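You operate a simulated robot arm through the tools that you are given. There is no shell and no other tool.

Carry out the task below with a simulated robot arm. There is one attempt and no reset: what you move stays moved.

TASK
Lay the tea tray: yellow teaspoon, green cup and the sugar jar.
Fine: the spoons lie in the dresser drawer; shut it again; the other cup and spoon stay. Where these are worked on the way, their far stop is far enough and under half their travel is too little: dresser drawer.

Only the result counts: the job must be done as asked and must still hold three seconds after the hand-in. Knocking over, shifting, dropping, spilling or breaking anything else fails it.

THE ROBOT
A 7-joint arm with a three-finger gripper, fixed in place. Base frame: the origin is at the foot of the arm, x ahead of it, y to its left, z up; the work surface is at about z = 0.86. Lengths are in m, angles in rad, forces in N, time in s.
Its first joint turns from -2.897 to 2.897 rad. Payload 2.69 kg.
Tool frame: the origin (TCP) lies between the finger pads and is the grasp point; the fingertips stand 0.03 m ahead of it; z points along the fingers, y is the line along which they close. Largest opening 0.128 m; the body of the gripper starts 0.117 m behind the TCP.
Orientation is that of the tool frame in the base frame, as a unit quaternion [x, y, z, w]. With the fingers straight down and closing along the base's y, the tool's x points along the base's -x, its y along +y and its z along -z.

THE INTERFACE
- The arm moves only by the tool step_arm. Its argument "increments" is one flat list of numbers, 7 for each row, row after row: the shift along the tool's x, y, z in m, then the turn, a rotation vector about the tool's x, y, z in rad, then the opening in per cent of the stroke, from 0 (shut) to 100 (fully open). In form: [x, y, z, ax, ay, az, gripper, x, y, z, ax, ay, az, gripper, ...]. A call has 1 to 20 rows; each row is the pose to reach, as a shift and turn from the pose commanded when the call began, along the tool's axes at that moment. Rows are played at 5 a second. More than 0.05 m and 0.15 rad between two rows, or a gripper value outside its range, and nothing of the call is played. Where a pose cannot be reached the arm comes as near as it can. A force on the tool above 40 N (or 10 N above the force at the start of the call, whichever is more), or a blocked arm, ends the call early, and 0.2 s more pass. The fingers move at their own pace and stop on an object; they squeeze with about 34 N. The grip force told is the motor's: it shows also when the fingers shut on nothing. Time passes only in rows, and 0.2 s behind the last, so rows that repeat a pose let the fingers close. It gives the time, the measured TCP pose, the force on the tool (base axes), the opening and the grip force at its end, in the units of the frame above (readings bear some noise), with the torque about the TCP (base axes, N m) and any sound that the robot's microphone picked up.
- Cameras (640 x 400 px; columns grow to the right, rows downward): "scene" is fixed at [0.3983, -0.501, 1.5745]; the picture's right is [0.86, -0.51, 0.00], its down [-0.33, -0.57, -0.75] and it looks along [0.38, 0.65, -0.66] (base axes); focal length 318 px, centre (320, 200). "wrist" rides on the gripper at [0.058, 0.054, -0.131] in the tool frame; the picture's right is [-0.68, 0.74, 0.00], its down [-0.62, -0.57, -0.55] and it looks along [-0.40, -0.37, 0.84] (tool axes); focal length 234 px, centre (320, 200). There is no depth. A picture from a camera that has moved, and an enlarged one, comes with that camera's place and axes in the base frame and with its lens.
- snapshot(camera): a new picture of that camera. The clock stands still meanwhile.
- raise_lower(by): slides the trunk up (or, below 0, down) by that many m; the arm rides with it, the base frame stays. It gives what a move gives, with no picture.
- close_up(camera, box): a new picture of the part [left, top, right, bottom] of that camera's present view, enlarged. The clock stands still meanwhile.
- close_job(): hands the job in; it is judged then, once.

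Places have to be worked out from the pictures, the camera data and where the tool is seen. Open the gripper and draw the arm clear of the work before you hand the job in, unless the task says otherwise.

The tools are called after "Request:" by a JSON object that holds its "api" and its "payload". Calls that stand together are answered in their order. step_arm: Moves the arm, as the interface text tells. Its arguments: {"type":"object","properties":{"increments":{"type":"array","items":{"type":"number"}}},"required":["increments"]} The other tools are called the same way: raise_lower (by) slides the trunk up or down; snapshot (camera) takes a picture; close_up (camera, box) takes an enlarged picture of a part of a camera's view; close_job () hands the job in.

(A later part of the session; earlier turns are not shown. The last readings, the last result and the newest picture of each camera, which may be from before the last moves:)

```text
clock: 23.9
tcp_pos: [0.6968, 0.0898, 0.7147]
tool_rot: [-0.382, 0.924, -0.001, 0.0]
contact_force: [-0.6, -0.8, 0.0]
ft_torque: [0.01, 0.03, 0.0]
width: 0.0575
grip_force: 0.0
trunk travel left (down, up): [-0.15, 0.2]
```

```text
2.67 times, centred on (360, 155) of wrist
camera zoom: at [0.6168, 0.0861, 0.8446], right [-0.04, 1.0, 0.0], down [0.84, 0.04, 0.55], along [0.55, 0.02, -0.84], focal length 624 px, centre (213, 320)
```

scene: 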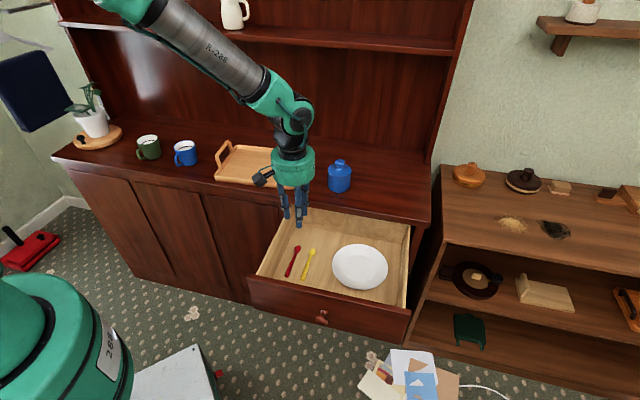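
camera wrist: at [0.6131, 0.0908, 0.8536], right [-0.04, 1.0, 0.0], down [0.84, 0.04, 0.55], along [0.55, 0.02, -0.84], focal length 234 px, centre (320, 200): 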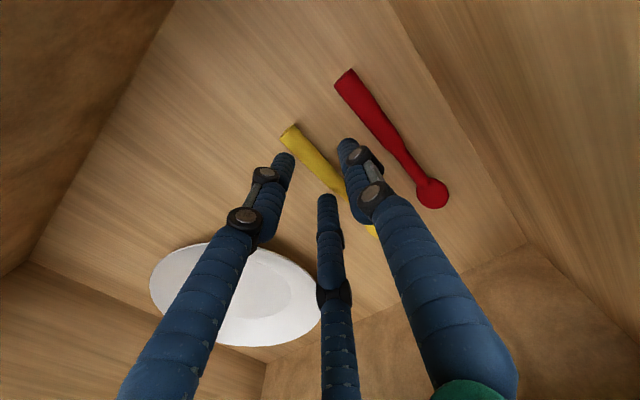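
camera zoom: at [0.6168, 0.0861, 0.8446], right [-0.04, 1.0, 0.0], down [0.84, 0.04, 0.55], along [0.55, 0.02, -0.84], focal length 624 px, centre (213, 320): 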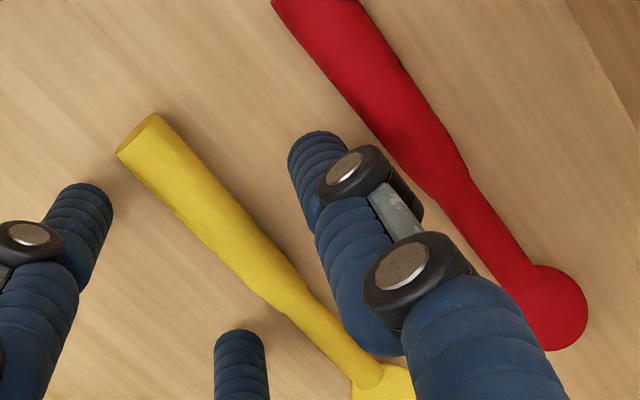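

There is no contact at z=0.7147, so the earlier touch was on the spoon itself, and the legs now straddle it freely. I'll lower 5 mm more and close on the handle.

Request:
{"api": "step_arm", "payload": {"increments": [0, 0, 0.003, 0, 0, 0, 45, 0, 0, 0.0055, 0, 0, 0, 45, 0, 0, 0.0055, 0, 0, 0, 38, 0, 0, 0.0055, 0, 0, 0, 30, 0, 0, 0.0055, 0, 0, 0, 22, 0, 0, 0.0055, 0, 0, 0, 14, 0, 0, 0.0055, 0, 0, 0, 5, 0, 0, 0.0055, 0, 0, 0, 0]}}

Request:
{"api": "close_up", "payload": {"camera": "scene", "box": [260, 230, 356, 290]}}

Request:
{"api": "close_up", "payload": {"camera": "wrist", "box": [240, 80, 480, 230]}}

```text
clock: 25.7
tcp_pos: [0.696, 0.0889, 0.7081]
tool_rot: [-0.383, 0.924, -0.001, -0.002]
contact_force: [-0.9, 0.0, -0.6]
ft_torque: [-0.03, 0.0, 0.0]
width: 0.0244
grip_force: 34.5
trunk travel left (down, up): [-0.15, 0.2]
```

```text
6.67 times, centred on (308, 260) of scene
camera zoom: at [0.3983, -0.501, 1.5745], right [0.86, -0.51, 0.0], down [-0.33, -0.57, -0.75], along [0.38, 0.65, -0.66], focal length 2119 px, centre (400, -200)
```

zoom: 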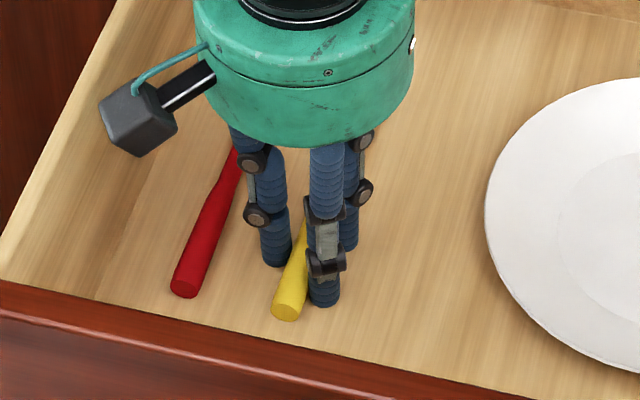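

```text
2.67 times, centred on (360, 155) of wrist
camera zoom: at [0.616, 0.0857, 0.8389], right [-0.04, 1.0, 0.0], down [0.84, 0.04, 0.55], along [0.55, 0.02, -0.84], focal length 624 px, centre (213, 320)
```

zoom: 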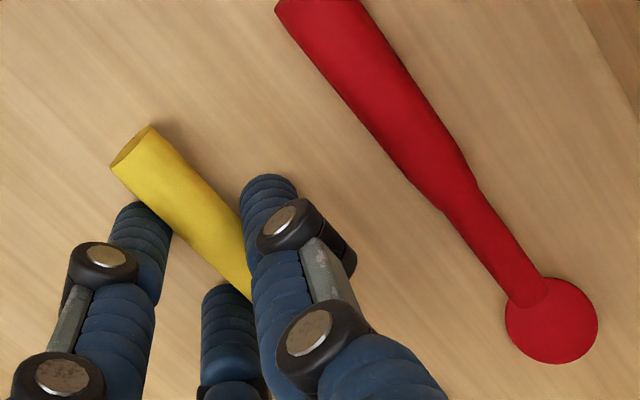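

The spoon is gripped at width 0.024 m and 34 N, between one leg and the other two. I'll lift it straight up and check that it comes along and the red spoon hasn't moved.

Request:
{"api": "step_arm", "payload": {"increments": [0, 0, -0.01, 0, 0, 0, 0, 0, 0, -0.03, 0, 0, 0, 0, 0, 0, -0.06, 0, 0, 0, 0, 0, 0, -0.1, 0, 0, 0, 0, 0, 0, -0.15, 0, 0, 0, 0, 0, 0, -0.2, 0, 0, 0, 0, 0, 0, -0.25, 0, 0, 0, 0, 0, 0, -0.25, 0, 0, 0, 0]}}

Request:
{"api": "snapshot", "payload": {"camera": "scene"}}

Request:
{"api": "snapshot", "payload": {"camera": "wrist"}}

```text
clock: 27.5
tcp_pos: [0.697, 0.0911, 0.9612]
tool_rot: [-0.383, 0.924, 0.0, -0.001]
contact_force: [0.3, -0.3, 0.0]
ft_torque: [0.01, -0.04, 0.01]
width: 0.0244
grip_force: 34.2
trunk travel left (down, up): [-0.15, 0.2]
```

```text
taken
```

scene: 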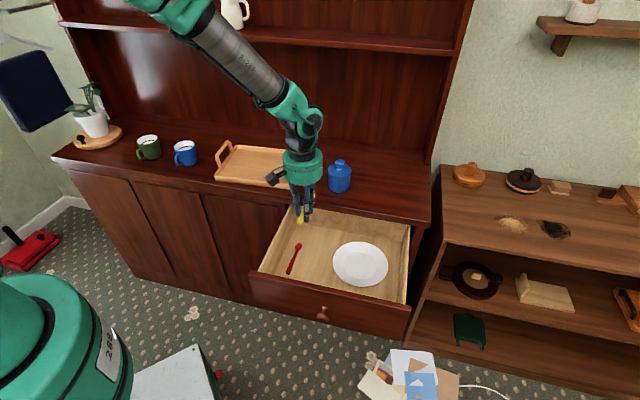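

```text
taken
camera wrist: at [0.6174, 0.0877, 1.0917], right [-0.04, 1.0, 0.0], down [0.84, 0.04, 0.55], along [0.55, 0.02, -0.84], focal length 234 px, centre (320, 200)
```

wrist: 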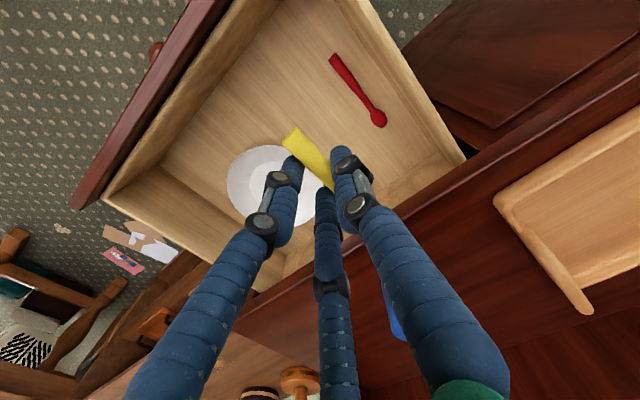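

The yellow spoon is held and the red spoon and plate are undisturbed. I'll carry it over the tray (centre about (0.715, 0.476), turned about 3.5° from the dresser) and rotate so the spoon runs parallel to the tray's long side, then look again before lowering.

Request:
{"api": "step_arm", "payload": {"increments": [-0.0191, 0.0229, -0.01, 0, 0, 0.1258, 0, -0.0381, 0.0458, -0.02, 0, 0, 0.2517, 0, -0.0572, 0.0686, -0.03, 0, 0, 0.3775, 0, -0.0762, 0.0915, -0.04, 0, 0, 0.5033, 0, -0.0953, 0.1144, -0.05, 0, 0, 0.6292, 0, -0.1144, 0.1373, -0.06, 0, 0, 0.755, 0, -0.1334, 0.1601, -0.07, 0, 0, 0.8808, 0, -0.1525, 0.183, -0.08, 0, 0, 1.0067, 0, -0.1715, 0.2059, -0.09, 0, 0, 1.1325, 0, -0.1906, 0.2288, -0.1, 0, 0, 1.2583, 0, -0.2096, 0.2516, -0.11, 0, 0, 1.3842, 0, -0.2287, 0.2745, -0.12, 0, 0, 1.51, 0, -0.2287, 0.2745, -0.12, 0, 0, 1.51, 0]}}

Request:
{"api": "snapshot", "payload": {"camera": "wrist"}}

Request:
{"api": "snapshot", "payload": {"camera": "scene"}}

```text
clock: 30.3
tcp_pos: [0.6632, 0.449, 1.0773]
tool_rot: [0.355, 0.935, -0.002, -0.001]
contact_force: [-0.6, 0.3, -0.4]
ft_torque: [-0.04, -0.02, -0.01]
width: 0.0242
grip_force: 34.1
trunk travel left (down, up): [-0.15, 0.2]
```

```text
taken
camera wrist: at [0.6553, 0.5268, 1.2077], right [0.99, 0.1, 0.0], down [0.09, -0.83, 0.55], along [0.05, -0.55, -0.84], focal length 234 px, centre (320, 200)
```

wrist: 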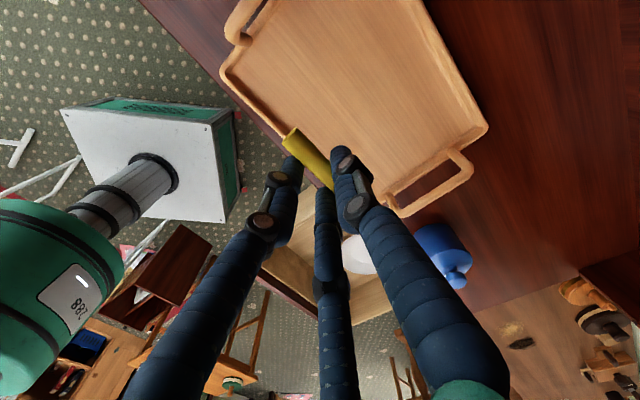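

```text
taken
```

scene: 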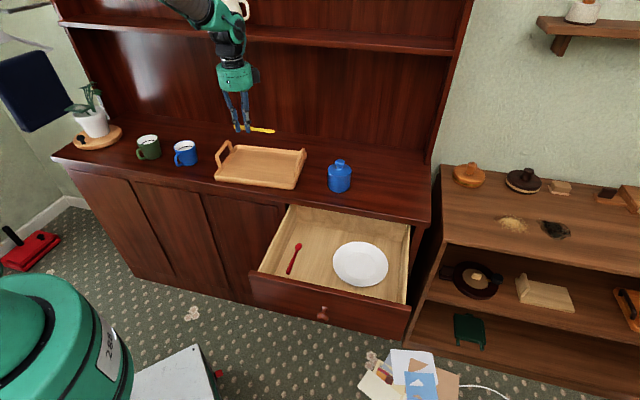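

The spoon is now parallel to the tray. I'll zoom the wrist view to pin down the tray corners.

Request:
{"api": "close_up", "payload": {"camera": "wrist", "box": [200, 0, 500, 220]}}

Request:
{"api": "close_up", "payload": {"camera": "scene", "box": [200, 110, 360, 210]}}

```text
1.82 times, centred on (350, 110) of wrist
camera zoom: at [0.6553, 0.5268, 1.2077], right [0.99, 0.1, 0.0], down [0.09, -0.83, 0.55], along [0.05, -0.55, -0.84], focal length 426 px, centre (266, 364)
```

zoom: 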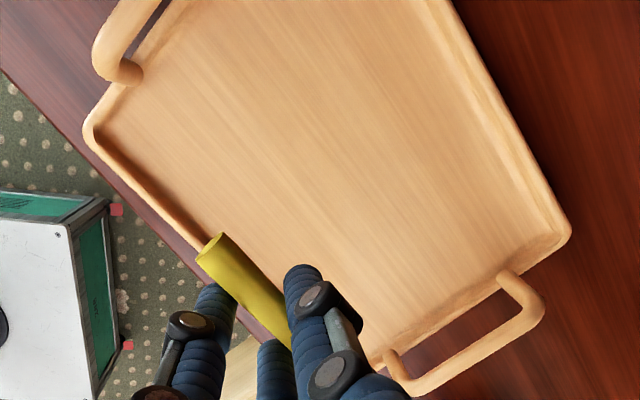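

```text
4.00 times, centred on (280, 160) of scene
camera zoom: at [0.3983, -0.501, 1.5745], right [0.86, -0.51, 0.0], down [-0.33, -0.57, -0.75], along [0.38, 0.65, -0.66], focal length 1271 px, centre (480, 360)
```

zoom: 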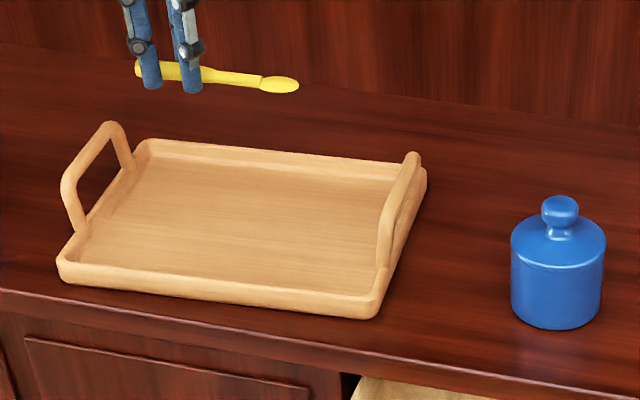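

Tray centre works out at about (0.716, 0.474), so the spoon sits at b≈−0.055 (front half), parallel to the long side. I'll lower to just above the tray floor.

Request:
{"api": "step_arm", "payload": {"increments": [0, 0, 0.04, 0, 0, 0, 0, 0, 0, 0.08, 0, 0, 0, 0, 0, 0, 0.115, 0, 0, 0, 0, 0, 0, 0.145, 0, 0, 0, 0, 0, 0, 0.158, 0, 0, 0, 0, 0, 0, 0.158, 0, 0, 0, 0]}}

Request:
{"api": "close_up", "payload": {"camera": "scene", "box": [200, 110, 360, 210]}}

Request:
{"api": "snapshot", "payload": {"camera": "wrist"}}

```text
clock: 31.7
tcp_pos: [0.6652, 0.4461, 0.9204]
tool_rot: [0.354, 0.935, -0.002, -0.001]
contact_force: [-0.3, 0.5, 0.3]
ft_torque: [-0.02, 0.02, -0.01]
width: 0.0242
grip_force: 34.0
trunk travel left (down, up): [-0.15, 0.2]
```

```text
4.00 times, centred on (280, 160) of scene
camera zoom: at [0.3983, -0.501, 1.5745], right [0.86, -0.51, 0.0], down [-0.33, -0.57, -0.75], along [0.38, 0.65, -0.66], focal length 1271 px, centre (480, 360)
```

zoom: 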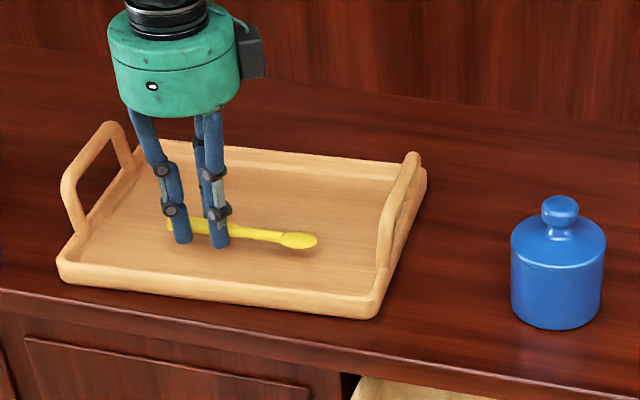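

```text
taken
camera wrist: at [0.6557, 0.5243, 1.0509], right [0.99, 0.1, 0.0], down [0.09, -0.83, 0.55], along [0.05, -0.55, -0.84], focal length 234 px, centre (320, 200)
```

wrist: 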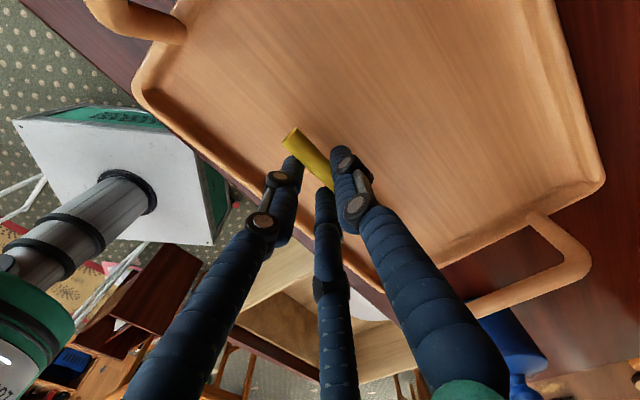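

The spoon hovers about 1.5–2 cm over the tray floor, clear of the front rim. I'll lower a bit more and watch the force.

Request:
{"api": "step_arm", "payload": {"increments": [0, 0, 0.006, 0, 0, 0, 0, 0, 0, 0.012, 0, 0, 0, 0]}}

```text
clock: 32.3
tcp_pos: [0.6635, 0.4467, 0.9073]
tool_rot: [0.354, 0.935, -0.002, -0.001]
contact_force: [-1.2, 0.1, -0.5]
ft_torque: [0.02, 0.01, 0.0]
width: 0.0241
grip_force: 34.2
trunk travel left (down, up): [-0.15, 0.2]
```

No contact yet at z=0.907, so I go down in 2–3 mm steps.

Request:
{"api": "step_arm", "payload": {"increments": [0, 0, 0.002, 0, 0, 0, 0, 0, 0, 0.004, 0, 0, 0, 0]}}

Request:
{"api": "close_up", "payload": {"camera": "scene", "box": [210, 140, 306, 200]}}

```text
clock: 32.9
tcp_pos: [0.6636, 0.4464, 0.903]
tool_rot: [0.354, 0.935, -0.001, 0.0]
contact_force: [0.1, -0.2, -0.7]
ft_torque: [0.0, 0.0, 0.01]
width: 0.0244
grip_force: 33.9
trunk travel left (down, up): [-0.15, 0.2]
```

```text
6.67 times, centred on (258, 170) of scene
camera zoom: at [0.3983, -0.501, 1.5745], right [0.86, -0.51, 0.0], down [-0.33, -0.57, -0.75], along [0.38, 0.65, -0.66], focal length 2119 px, centre (733, 400)
```

zoom: 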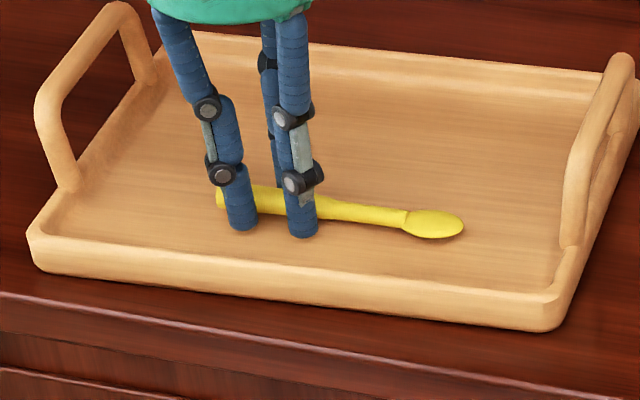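

Still no load. I'll continue in 2 mm steps.

Request:
{"api": "step_arm", "payload": {"increments": [0, 0, 0.002, 0, 0, 0, 0, 0, 0, 0.004, 0, 0, 0, 0]}}

```text
clock: 33.5
tcp_pos: [0.6654, 0.4476, 0.9004]
tool_rot: [0.354, 0.935, 0.0, 0.0]
contact_force: [-1.6, -2.1, 7.9]
ft_torque: [0.07, 0.16, 0.05]
width: 0.0244
grip_force: 34.5
trunk travel left (down, up): [-0.15, 0.2]
```

The spoon touches the tray floor (8 N). I'll open the fingers moderately and then rise straight up.

Request:
{"api": "step_arm", "payload": {"increments": [0, 0, -0.0005, 0, 0, 0, 10, 0, 0, -0.0005, 0, 0, 0, 22, 0, 0, -0.0005, 0, 0, 0, 32, 0, 0, -0.0005, 0, 0, 0, 38, 0, 0, -0.0005, 0, 0, 0, 38, 0, 0, -0.015, 0, 0, 0, 38, 0, 0, -0.045, 0, 0, 0, 38, 0, 0, -0.09, 0, 0, 0, 38, 0, 0, -0.14, 0, 0, 0, 38, 0, 0, -0.19, 0, 0, 0, 38]}}

Request:
{"api": "close_up", "payload": {"camera": "scene", "box": [200, 110, 360, 210]}}

Request:
{"api": "snapshot", "payload": {"camera": "wrist"}}

```text
clock: 35.7
tcp_pos: [0.6638, 0.4451, 1.0901]
tool_rot: [0.354, 0.935, -0.001, 0.0]
contact_force: [-0.4, -0.1, -0.3]
ft_torque: [0.05, 0.0, -0.01]
width: 0.0485
grip_force: 0.0
trunk travel left (down, up): [-0.15, 0.2]
```

```text
4.00 times, centred on (280, 160) of scene
camera zoom: at [0.3983, -0.501, 1.5745], right [0.86, -0.51, 0.0], down [-0.33, -0.57, -0.75], along [0.38, 0.65, -0.66], focal length 1271 px, centre (480, 360)
```

zoom: 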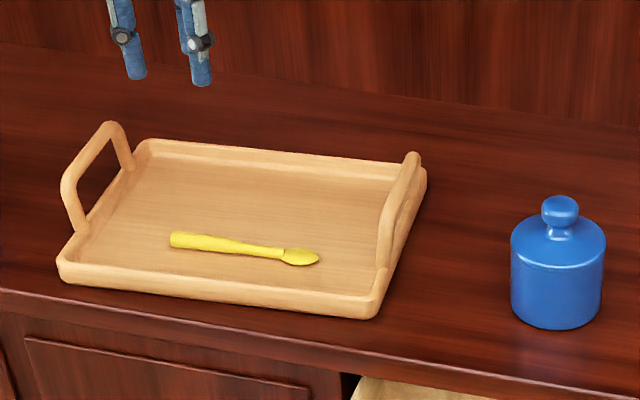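

```text
taken
camera wrist: at [0.6558, 0.5239, 1.2207], right [0.99, 0.1, 0.0], down [0.09, -0.83, 0.55], along [0.05, -0.55, -0.83], focal length 234 px, centre (320, 200)
```

wrist: 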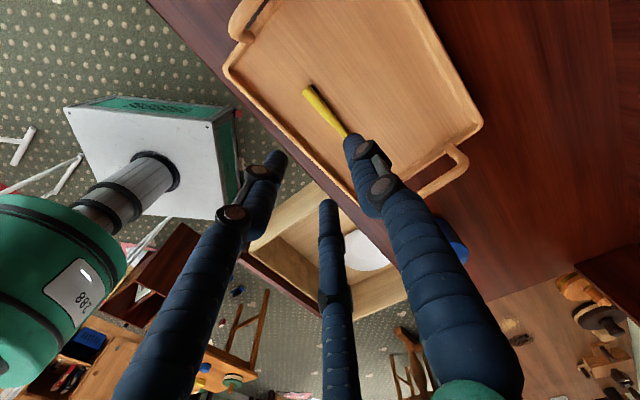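

The spoon lies flat on the tray floor. Next I'll shut the drawer: swing back out in front of it with the fist closed, at s≈0.48 beside the knob.

Request:
{"api": "step_arm", "payload": {"increments": [-0.0227, -0.0387, 0.0069, 0, 0, -0.1162, 38, -0.0454, -0.0774, 0.0138, 0, 0, -0.2323, 20, -0.0681, -0.1161, 0.0208, 0, 0, -0.3485, 0, -0.0908, -0.1548, 0.0277, 0, 0, -0.4646, 0, -0.1135, -0.1935, 0.0346, 0, 0, -0.5808, 0, -0.1362, -0.2322, 0.0415, 0, 0, -0.6969, 0, -0.159, -0.2708, 0.0485, 0, 0, -0.8131, 0, -0.1817, -0.3095, 0.0554, 0, 0, -0.9292, 0, -0.2044, -0.3482, 0.0623, 0, 0, -1.0454, 0, -0.2271, -0.3869, 0.0692, 0, 0, -1.1615, 0, -0.2498, -0.4256, 0.0762, 0, 0, -1.2777, 0, -0.2725, -0.4643, 0.0831, 0, 0, -1.3938, 0, -0.2952, -0.503, 0.09, 0, 0, -1.51, 0, -0.2952, -0.503, 0.09, 0, 0, -1.51, 0]}}

Request:
{"api": "snapshot", "payload": {"camera": "scene"}}

```text
clock: 38.7
tcp_pos: [0.5498, -0.127, 1.0041]
tool_rot: [-0.384, 0.923, -0.001, -0.001]
contact_force: [0.3, -0.1, 0.2]
ft_torque: [0.06, -0.01, -0.03]
width: 0.0022
grip_force: 31.2
trunk travel left (down, up): [-0.15, 0.2]
```

```text
taken
```

scene: 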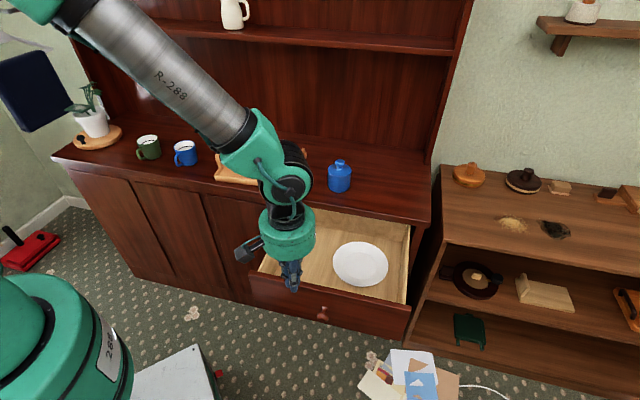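

Now tilt the tool 45° again while lowering the closed fist to z≈0.745 in front of the drawer face.

Request:
{"api": "step_arm", "payload": {"increments": [0.0049, 0, 0.0324, 0, -0.0982, 0, 0, 0.0098, 0, 0.0648, 0, -0.1963, 0, 0, 0.0146, 0, 0.0971, 0, -0.2945, 0, 0, 0.0195, 0, 0.1295, 0, -0.3927, 0, 0, 0.0244, 0, 0.1619, 0, -0.4909, 0, 0, 0.0293, 0, 0.1943, 0, -0.589, 0, 0, 0.0341, 0, 0.2266, 0, -0.6872, 0, 0, 0.039, 0, 0.259, 0, -0.7854, 0, 0, 0.039, 0, 0.259, 0, -0.7854, 0, 0]}}

Request:
{"api": "snapshot", "payload": {"camera": "wrist"}}

Request:
{"api": "snapshot", "payload": {"camera": "scene"}}

```text
clock: 40.7
tcp_pos: [0.5249, -0.1544, 0.7444]
tool_rot: [-0.354, 0.854, 0.146, 0.353]
contact_force: [0.6, -0.3, -0.3]
ft_torque: [0.0, 0.02, 0.0]
width: 0.0019
grip_force: 31.6
trunk travel left (down, up): [-0.15, 0.2]
```

```text
taken
camera wrist: at [0.3918, -0.2118, 0.7947], right [-0.18, 0.86, 0.48], down [0.43, -0.37, 0.82], along [0.88, 0.36, -0.31], focal length 234 px, centre (320, 200)
```

wrist: 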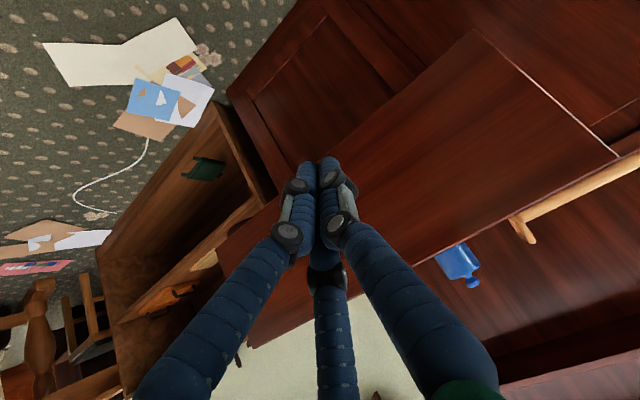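

```text
taken
```

scene: 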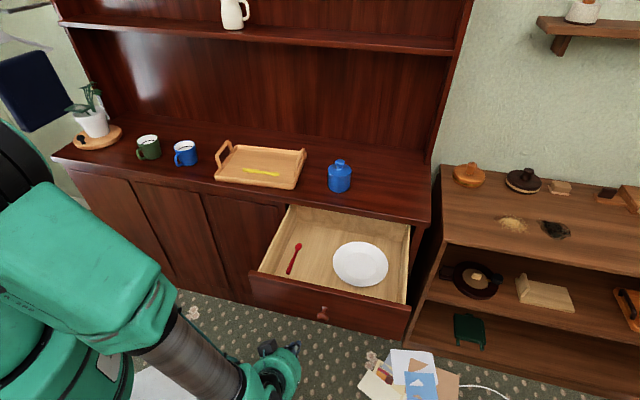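

The fist is in front of the face, about 5 cm left of the knob. I'll shift 2 cm further from the knob and push straight in at moderate speed.

Request:
{"api": "step_arm", "payload": {"increments": [-0.0247, 0.02, 0.0247, 0, 0, 0, 0, -0.0495, 0.02, 0.0495, 0, 0, 0, 0, -0.0636, 0.02, 0.0636, 0, 0, 0, 0, -0.0778, 0.02, 0.0778, 0, 0, 0, 0, -0.0919, 0.02, 0.0919, 0, 0, 0, 0, -0.1061, 0.02, 0.1061, 0, 0, 0, 0, -0.1202, 0.02, 0.1202, 0, 0, 0, 0, -0.1344, 0.02, 0.1344, 0, 0, 0, 0, -0.1485, 0.02, 0.1485, 0, 0, 0, 0, -0.1626, 0.02, 0.1626, 0, 0, 0, 0, -0.1768, 0.02, 0.1768, 0, 0, 0, 0, -0.1909, 0.02, 0.1909, 0, 0, 0, 0]}}

Request:
{"api": "snapshot", "payload": {"camera": "scene"}}

```text
clock: 43.3
tcp_pos: [0.7007, 0.0537, 0.7409]
tool_rot: [-0.354, 0.854, 0.146, 0.352]
contact_force: [0.5, 0.7, -0.8]
ft_torque: [-0.02, -0.01, 0.0]
width: 0.0022
grip_force: 31.0
trunk travel left (down, up): [-0.15, 0.2]
```

```text
taken
```

scene: 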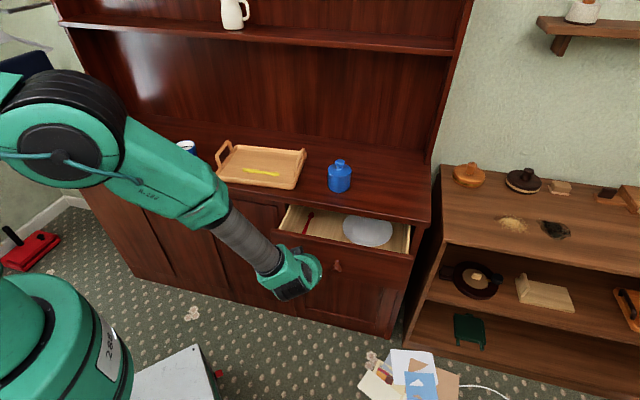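

The drawer follows smoothly. I continue the push, slowing as it nears the closed position.

Request:
{"api": "step_arm", "payload": {"increments": [-0.0141, 0, 0.0141, 0, 0, 0, 0, -0.0283, 0, 0.0283, 0, 0, 0, 0, -0.0424, 0, 0.0424, 0, 0, 0, 0, -0.0566, 0, 0.0566, 0, 0, 0, 0, -0.0707, 0, 0.0707, 0, 0, 0, 0, -0.0813, 0, 0.0813, 0, 0, 0, 0, -0.0884, 0, 0.0884, 0, 0, 0, 0, -0.0955, 0, 0.0955, 0, 0, 0, 0, -0.1011, 0, 0.1011, 0, 0, 0, 0, -0.1061, 0, 0.1061, 0, 0, 0, 0, -0.111, 0, 0.111, 0, 0, 0, 0]}}

Request:
{"api": "snapshot", "payload": {"camera": "scene"}}

```text
clock: 45.5
tcp_pos: [0.7992, 0.1493, 0.7357]
tool_rot: [-0.353, 0.856, 0.146, 0.35]
contact_force: [-8.7, -10.3, 5.4]
ft_torque: [-0.03, -0.1, -0.08]
width: 0.002
grip_force: 31.7
trunk travel left (down, up): [-0.15, 0.2]
stopped in row 10: the force on the tool passed its limit at 52 N (the readings are from after the stop); the commanded pose is now the measured one
```

```text
taken
```

scene: 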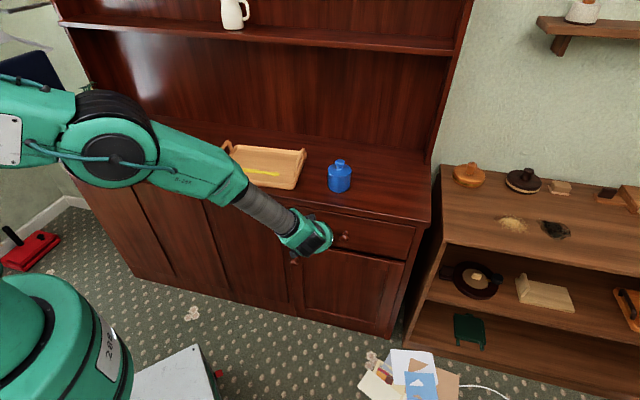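

The push ended against a firm stop, so the drawer should be shut. I'll back straight off and compare with the starting picture.

Request:
{"api": "step_arm", "payload": {"increments": [0.0141, 0, -0.0141, 0, 0, 0, 0, 0.0424, 0, -0.0424, 0, 0, 0, 0, 0.0707, 0, -0.0707, 0, 0, 0, 0, 0.099, 0, -0.099, 0, 0, 0, 0, 0.1202, 0, -0.1202, 0, 0, 0, 0]}}

Request:
{"api": "close_up", "payload": {"camera": "scene", "box": [270, 150, 430, 250]}}

Request:
{"api": "snapshot", "payload": {"camera": "scene"}}

```text
clock: 46.6
tcp_pos: [0.6789, 0.0303, 0.7366]
tool_rot: [-0.354, 0.855, 0.147, 0.35]
contact_force: [-0.5, 0.4, -0.3]
ft_torque: [0.01, -0.02, -0.03]
width: 0.0021
grip_force: 31.2
trunk travel left (down, up): [-0.15, 0.2]
```

```text
4.00 times, centred on (350, 200) of scene
camera zoom: at [0.3983, -0.501, 1.5745], right [0.86, -0.51, 0.0], down [-0.33, -0.57, -0.75], along [0.38, 0.65, -0.66], focal length 1271 px, centre (200, 200)
```

zoom: 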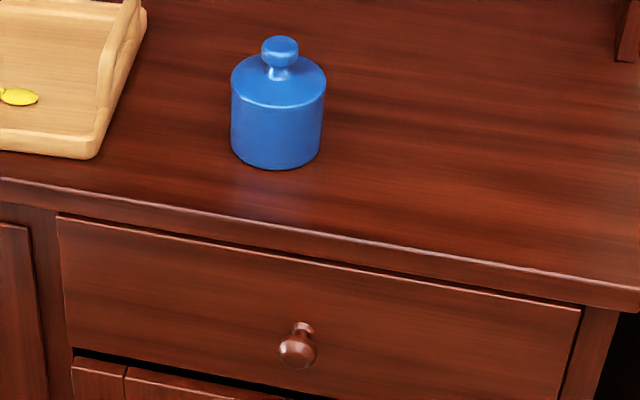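

```text
taken
```

scene: 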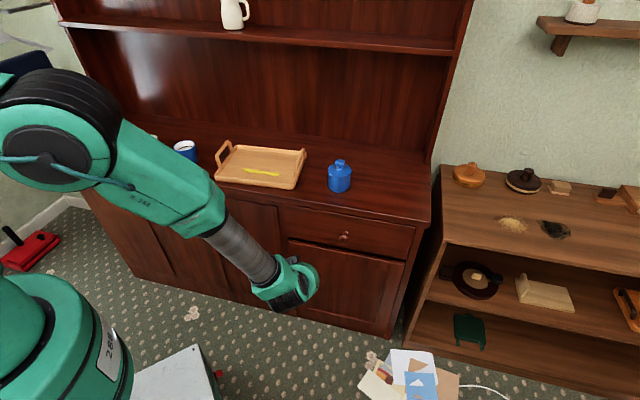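

The drawer looks exactly as at the start, so it's shut. Now the jar: I'll rise, return the tool to vertical, open fully and go above it (about s=0.481, d=0.813) for a look.

Request:
{"api": "step_arm", "payload": {"increments": [-0.0427, -0.0018, -0.006, 0, 0.0654, 0, 0, -0.0853, -0.0036, -0.012, 0, 0.1309, 0, 0, -0.128, -0.0054, -0.018, 0, 0.1963, 0, 20, -0.1707, -0.0071, -0.024, 0, 0.2618, 0, 40, -0.2133, -0.0089, -0.03, 0, 0.3272, 0, 60, -0.256, -0.0107, -0.0361, 0, 0.3927, 0, 80, -0.2987, -0.0125, -0.0421, 0, 0.4581, 0, 100, -0.3413, -0.0143, -0.0481, 0, 0.5236, 0, 100, -0.384, -0.0161, -0.0541, 0, 0.589, 0, 100, -0.4267, -0.0178, -0.0601, 0, 0.6545, 0, 100, -0.4693, -0.0196, -0.0661, 0, 0.7199, 0, 100, -0.512, -0.0214, -0.0721, 0, 0.7854, 0, 100, -0.512, -0.0214, -0.0721, 0, 0.7854, 0, 100]}}

Request:
{"api": "snapshot", "payload": {"camera": "wrist"}}

Request:
{"api": "snapshot", "payload": {"camera": "scene"}}

```text
clock: 49.5
tcp_pos: [0.9182, 0.2347, 1.151]
tool_rot: [-0.381, 0.924, -0.001, -0.004]
contact_force: [0.5, 0.8, -1.5]
ft_torque: [-0.06, 0.0, -0.01]
width: 0.1282
grip_force: 0.0
trunk travel left (down, up): [-0.15, 0.2]
```

```text
taken
camera wrist: at [0.8395, 0.232, 1.2807], right [-0.04, 1.0, 0.0], down [0.84, 0.04, 0.54], along [0.54, 0.02, -0.84], focal length 234 px, centre (320, 200)
```

wrist: 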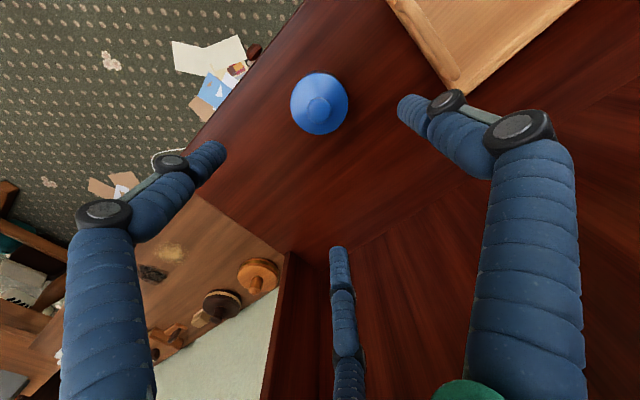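

```text
taken
```

scene: 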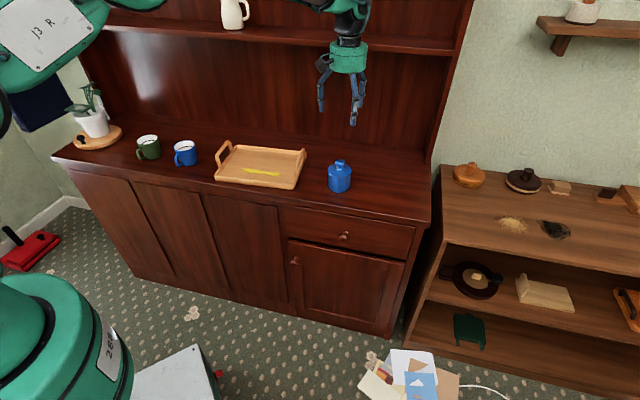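

The jar sits near the tool axis in the wrist view. I'll zoom to measure the offset precisely.

Request:
{"api": "close_up", "payload": {"camera": "wrist", "box": [270, 60, 370, 122]}}

Request:
{"api": "close_up", "payload": {"camera": "scene", "box": [300, 145, 380, 195]}}

```text
6.40 times, centred on (320, 91) of wrist
camera zoom: at [0.8395, 0.232, 1.2807], right [-0.04, 1.0, 0.0], down [0.84, 0.04, 0.54], along [0.54, 0.02, -0.84], focal length 1499 px, centre (320, 898)
```

zoom: 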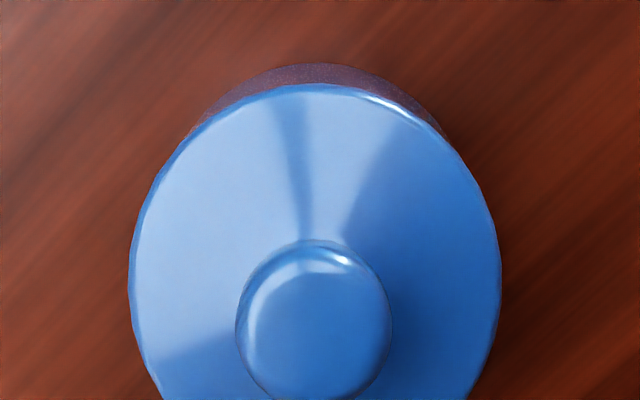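

```text
8.00 times, centred on (340, 170) of scene
camera zoom: at [0.3983, -0.501, 1.5745], right [0.86, -0.51, 0.0], down [-0.33, -0.57, -0.75], along [0.38, 0.65, -0.66], focal length 2543 px, centre (160, 440)
```

zoom: 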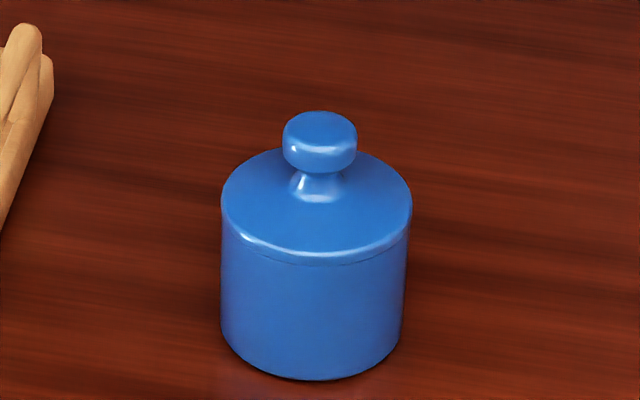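

Wrist and scene views put the jar at (0.901, 0.231) and (0.914, 0.234) respectively, with the lid rim at z≈0.924 and radius about 4.1 cm. I'll aim at the mean, remove the small tilt, and descend to just above the lid knob to re-measure at short range.

Request:
{"api": "step_arm", "payload": {"increments": [0.004, 0.003, 0.03, 0.0006, -0.0041, 0, 100, 0.0084, 0.006, 0.06, 0.0012, -0.0082, 0, 100, 0.0084, 0.006, 0.09, 0.0012, -0.0082, 0, 100, 0.0084, 0.006, 0.12, 0.0012, -0.0082, 0, 100, 0.0084, 0.006, 0.12, 0.0012, -0.0082, 0, 100]}}

Request:
{"api": "snapshot", "payload": {"camera": "wrist"}}

Request:
{"api": "close_up", "payload": {"camera": "scene", "box": [280, 110, 400, 185]}}

```text
clock: 50.6
tcp_pos: [0.9079, 0.235, 1.0277]
tool_rot: [-0.382, 0.924, 0.001, 0.0]
contact_force: [0.6, 0.2, -0.4]
ft_torque: [-0.01, -0.03, -0.01]
width: 0.128
grip_force: 0.0
trunk travel left (down, up): [-0.15, 0.2]
```

```text
taken
camera wrist: at [0.8278, 0.2306, 1.1582], right [-0.04, 1.0, 0.0], down [0.84, 0.03, 0.55], along [0.55, 0.02, -0.84], focal length 234 px, centre (320, 200)
```

wrist: 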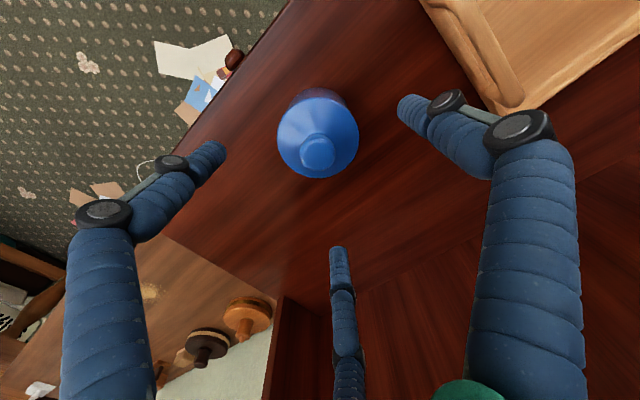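

```text
5.33 times, centred on (340, 148) of scene
camera zoom: at [0.3983, -0.501, 1.5745], right [0.86, -0.51, 0.0], down [-0.33, -0.57, -0.75], along [0.38, 0.65, -0.66], focal length 1695 px, centre (213, 480)
```

zoom: 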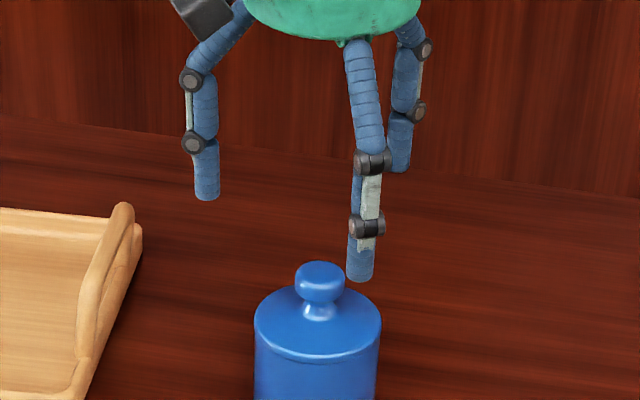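

Now the jar is close in the wrist view. I'll zoom in to measure its centre against the projected tool axis.

Request:
{"api": "close_up", "payload": {"camera": "wrist", "box": [240, 75, 400, 195]}}

```text
3.33 times, centred on (320, 135) of wrist
camera zoom: at [0.8278, 0.2306, 1.1582], right [-0.04, 1.0, 0.0], down [0.84, 0.03, 0.55], along [0.55, 0.02, -0.84], focal length 781 px, centre (320, 417)
```

zoom: 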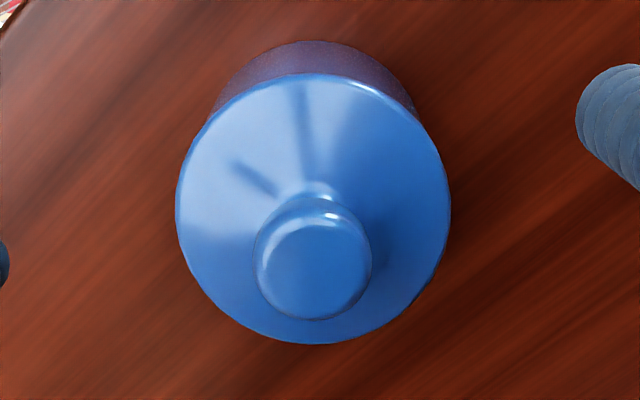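

The jar axis coincides with the tool axis to within 2 mm. I'll descend around it to z≈0.91, with the tips about 2 cm above the surface.

Request:
{"api": "step_arm", "payload": {"increments": [0.001, 0, 0.03, 0, 0, 0, 100, 0.002, 0, 0.06, 0, 0, 0, 100, 0.002, 0, 0.09, 0, 0, 0, 100, 0.002, 0, 0.1175, 0, 0, 0, 100, 0.002, 0, 0.1175, 0, 0, 0, 100]}}

Request:
{"api": "snapshot", "payload": {"camera": "wrist"}}

Request:
{"api": "close_up", "payload": {"camera": "scene", "box": [280, 130, 400, 205]}}

```text
clock: 51.9
tcp_pos: [0.9049, 0.2339, 0.9101]
tool_rot: [-0.381, 0.924, 0.0, 0.0]
contact_force: [-0.4, -0.4, -0.1]
ft_torque: [-0.03, -0.01, 0.03]
width: 0.1279
grip_force: 0.1
trunk travel left (down, up): [-0.15, 0.2]
```

```text
taken
camera wrist: at [0.8249, 0.2298, 1.0408], right [-0.04, 1.0, 0.0], down [0.84, 0.03, 0.55], along [0.55, 0.02, -0.84], focal length 234 px, centre (320, 200)
```

wrist: 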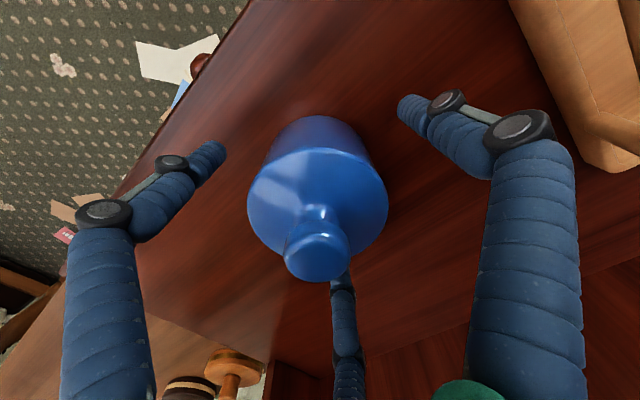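

```text
5.33 times, centred on (340, 168) of scene
camera zoom: at [0.3983, -0.501, 1.5745], right [0.86, -0.51, 0.0], down [-0.33, -0.57, -0.75], along [0.38, 0.65, -0.66], focal length 1695 px, centre (213, 373)
```

zoom: 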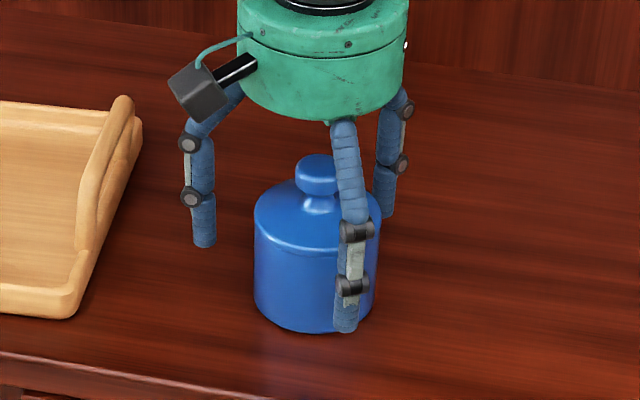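

The three legs surround the jar evenly. I'll close gradually on it.

Request:
{"api": "step_arm", "payload": {"increments": [0, 0, 0, 0, 0, 0, 85, 0, 0, 0, 0, 0, 0, 75, 0, 0, 0, 0, 0, 0, 68, 0, 0, 0, 0, 0, 0, 60, 0, 0, 0, 0, 0, 0, 40, 0, 0, 0, 0, 0, 0, 0, 0, 0, 0, 0, 0, 0, 0]}}

Request:
{"api": "snapshot", "payload": {"camera": "wrist"}}

Request:
{"api": "close_up", "payload": {"camera": "scene", "box": [280, 130, 400, 205]}}

```text
clock: 53.5
tcp_pos: [0.9056, 0.2332, 0.9113]
tool_rot: [-0.382, 0.924, 0.0, 0.001]
contact_force: [3.5, 0.6, 4.5]
ft_torque: [-0.01, -0.12, 0.03]
width: 0.0772
grip_force: 33.6
trunk travel left (down, up): [-0.15, 0.2]
```

```text
taken
camera wrist: at [0.8248, 0.2297, 1.042], right [-0.04, 1.0, 0.0], down [0.83, 0.03, 0.55], along [0.55, 0.02, -0.84], focal length 234 px, centre (320, 200)
```

wrist: 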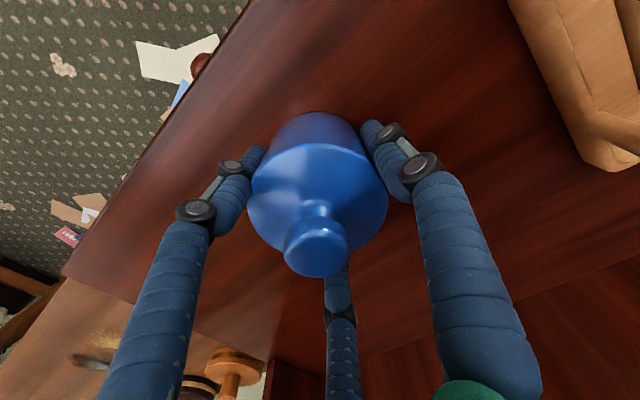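

```text
5.33 times, centred on (340, 168) of scene
camera zoom: at [0.3983, -0.501, 1.5745], right [0.86, -0.51, 0.0], down [-0.33, -0.57, -0.75], along [0.38, 0.65, -0.66], focal length 1695 px, centre (213, 373)
```

zoom: 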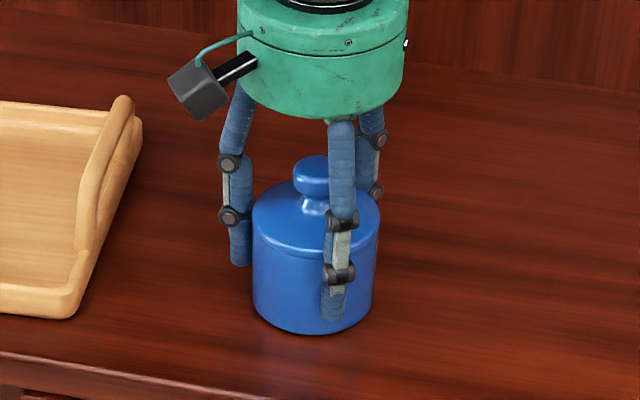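

Gripped: width 0.077 m, 34 N. I'll lift 3 cm first and check that body and lid come up together.

Request:
{"api": "step_arm", "payload": {"increments": [0, 0, -0.005, 0, 0, 0, 0, 0, 0, -0.015, 0, 0, 0, 0, 0, 0, -0.03, 0, 0, 0, 0, 0, 0, -0.03, 0, 0, 0, 0]}}

Request:
{"api": "close_up", "payload": {"camera": "scene", "box": [280, 130, 400, 205]}}

```text
clock: 54.5
tcp_pos: [0.9023, 0.2341, 0.9406]
tool_rot: [-0.382, 0.924, 0.0, -0.001]
contact_force: [-1.2, 0.7, -3.3]
ft_torque: [0.05, 0.02, 0.01]
width: 0.0773
grip_force: 34.4
trunk travel left (down, up): [-0.15, 0.2]
```

```text
5.33 times, centred on (340, 168) of scene
camera zoom: at [0.3983, -0.501, 1.5745], right [0.86, -0.51, 0.0], down [-0.33, -0.57, -0.75], along [0.38, 0.65, -0.66], focal length 1695 px, centre (213, 373)
```

zoom: 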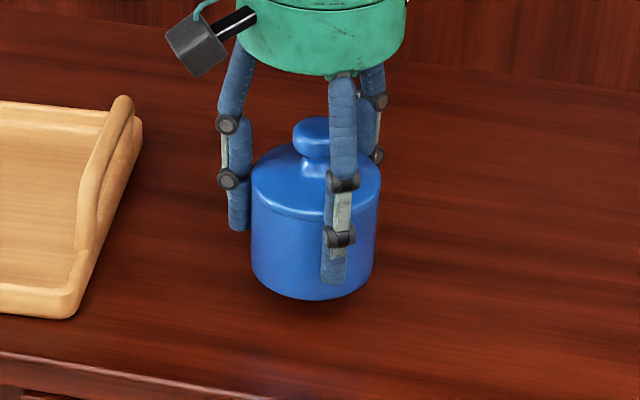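

The jar rises as one piece, weighing about 3.3 N. I'll lift to z≈1.03 and carry it over the right tray handle to the spot above the tray at a=+0.07, b=+0.033, i.e. (0.790, 0.453).

Request:
{"api": "step_arm", "payload": {"increments": [0, 0, -0.03, 0, 0, 0, 0, 0, 0, -0.06, 0, 0, 0, 0, 0, 0, -0.09, 0, 0, 0, 0, -0.0124, 0.0393, -0.095, 0, 0, 0, 0, -0.0247, 0.0787, -0.095, 0, 0, 0, 0, -0.0371, 0.118, -0.095, 0, 0, 0, 0, -0.0495, 0.1573, -0.095, 0, 0, 0, 0, -0.0618, 0.1967, -0.095, 0, 0, 0, 0, -0.0742, 0.236, -0.095, 0, 0, 0, 0, -0.0742, 0.236, -0.095, 0, 0, 0, 0]}}

Request:
{"api": "snapshot", "payload": {"camera": "wrist"}}

Request:
{"api": "close_up", "payload": {"camera": "scene", "box": [200, 100, 360, 200]}}

```text
clock: 56.6
tcp_pos: [0.7907, 0.4564, 1.0358]
tool_rot: [-0.382, 0.924, -0.001, 0.0]
contact_force: [0.2, 1.2, -4.3]
ft_torque: [-0.07, -0.03, -0.02]
width: 0.0769
grip_force: 33.5
trunk travel left (down, up): [-0.15, 0.2]
```

```text
taken
camera wrist: at [0.7111, 0.4518, 1.1668], right [-0.04, 1.0, 0.0], down [0.84, 0.03, 0.55], along [0.55, 0.02, -0.84], focal length 234 px, centre (320, 200)
```

wrist: 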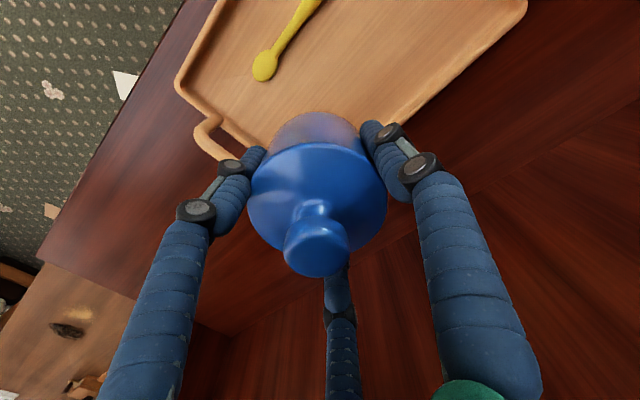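

```text
4.00 times, centred on (280, 150) of scene
camera zoom: at [0.3983, -0.501, 1.5745], right [0.86, -0.51, 0.0], down [-0.33, -0.57, -0.75], along [0.38, 0.65, -0.66], focal length 1271 px, centre (480, 400)
```

zoom: 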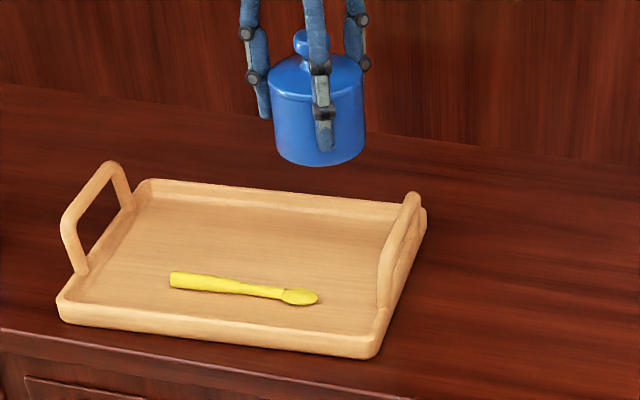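

Measured from the rim edges in the wrist view, the jar would land about 1 cm further back than planned, so I'll shift it 1 cm to the front and 0.5 cm left. Then I'll lower to just above the tray floor.

Request:
{"api": "step_arm", "payload": {"increments": [0.01, 0.005, 0.01, 0, 0, 0, 0, 0.01, 0.005, 0.045, 0, 0, 0, 0, 0.01, 0.005, 0.08, 0, 0, 0, 0, 0.01, 0.005, 0.1, 0, 0, 0, 0, 0.01, 0.005, 0.1, 0, 0, 0, 0]}}

Request:
{"api": "snapshot", "payload": {"camera": "wrist"}}

Request:
{"api": "close_up", "payload": {"camera": "scene", "box": [200, 110, 360, 210]}}

```text
clock: 57.9
tcp_pos: [0.7809, 0.4508, 0.9369]
tool_rot: [-0.382, 0.924, 0.0, 0.0]
contact_force: [0.1, 0.2, -3.9]
ft_torque: [-0.01, 0.06, 0.0]
width: 0.077
grip_force: 33.9
trunk travel left (down, up): [-0.15, 0.2]
```

```text
taken
camera wrist: at [0.701, 0.4467, 1.0678], right [-0.04, 1.0, 0.0], down [0.84, 0.03, 0.55], along [0.55, 0.02, -0.84], focal length 234 px, centre (320, 200)
```

wrist: 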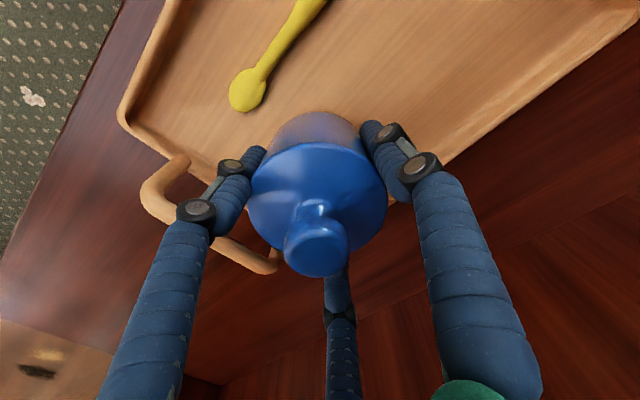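

```text
4.00 times, centred on (280, 160) of scene
camera zoom: at [0.3983, -0.501, 1.5745], right [0.86, -0.51, 0.0], down [-0.33, -0.57, -0.75], along [0.38, 0.65, -0.66], focal length 1271 px, centre (480, 360)
```

zoom: 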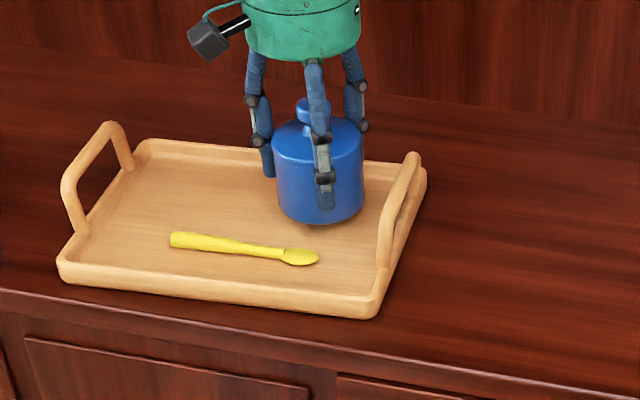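

The jar hangs inside the tray, clear of the spoon and the handle. I'll lower it in small steps until it touches.

Request:
{"api": "step_arm", "payload": {"increments": [0, 0, 0.004, 0, 0, 0, 0, 0, 0, 0.008, 0, 0, 0, 0, 0, 0, 0.011, 0, 0, 0, 0]}}

```text
clock: 58.6
tcp_pos: [0.7793, 0.4493, 0.9261]
tool_rot: [-0.382, 0.924, 0.0, 0.001]
contact_force: [1.3, -0.1, -3.8]
ft_torque: [0.01, 0.03, 0.0]
width: 0.077
grip_force: 33.5
trunk travel left (down, up): [-0.15, 0.2]
```

No contact yet at z=0.926 (still −3.8 N weight), so I continue gently.

Request:
{"api": "step_arm", "payload": {"increments": [0, 0, 0.0025, 0, 0, 0, 0, 0, 0, 0.005, 0, 0, 0, 0]}}

```text
clock: 59.2
tcp_pos: [0.7804, 0.4515, 0.9231]
tool_rot: [-0.382, 0.924, 0.0, 0.001]
contact_force: [-1.1, -1.5, 1.2]
ft_torque: [-0.12, -0.07, 0.0]
width: 0.0772
grip_force: 33.7
trunk travel left (down, up): [-0.15, 0.2]
```

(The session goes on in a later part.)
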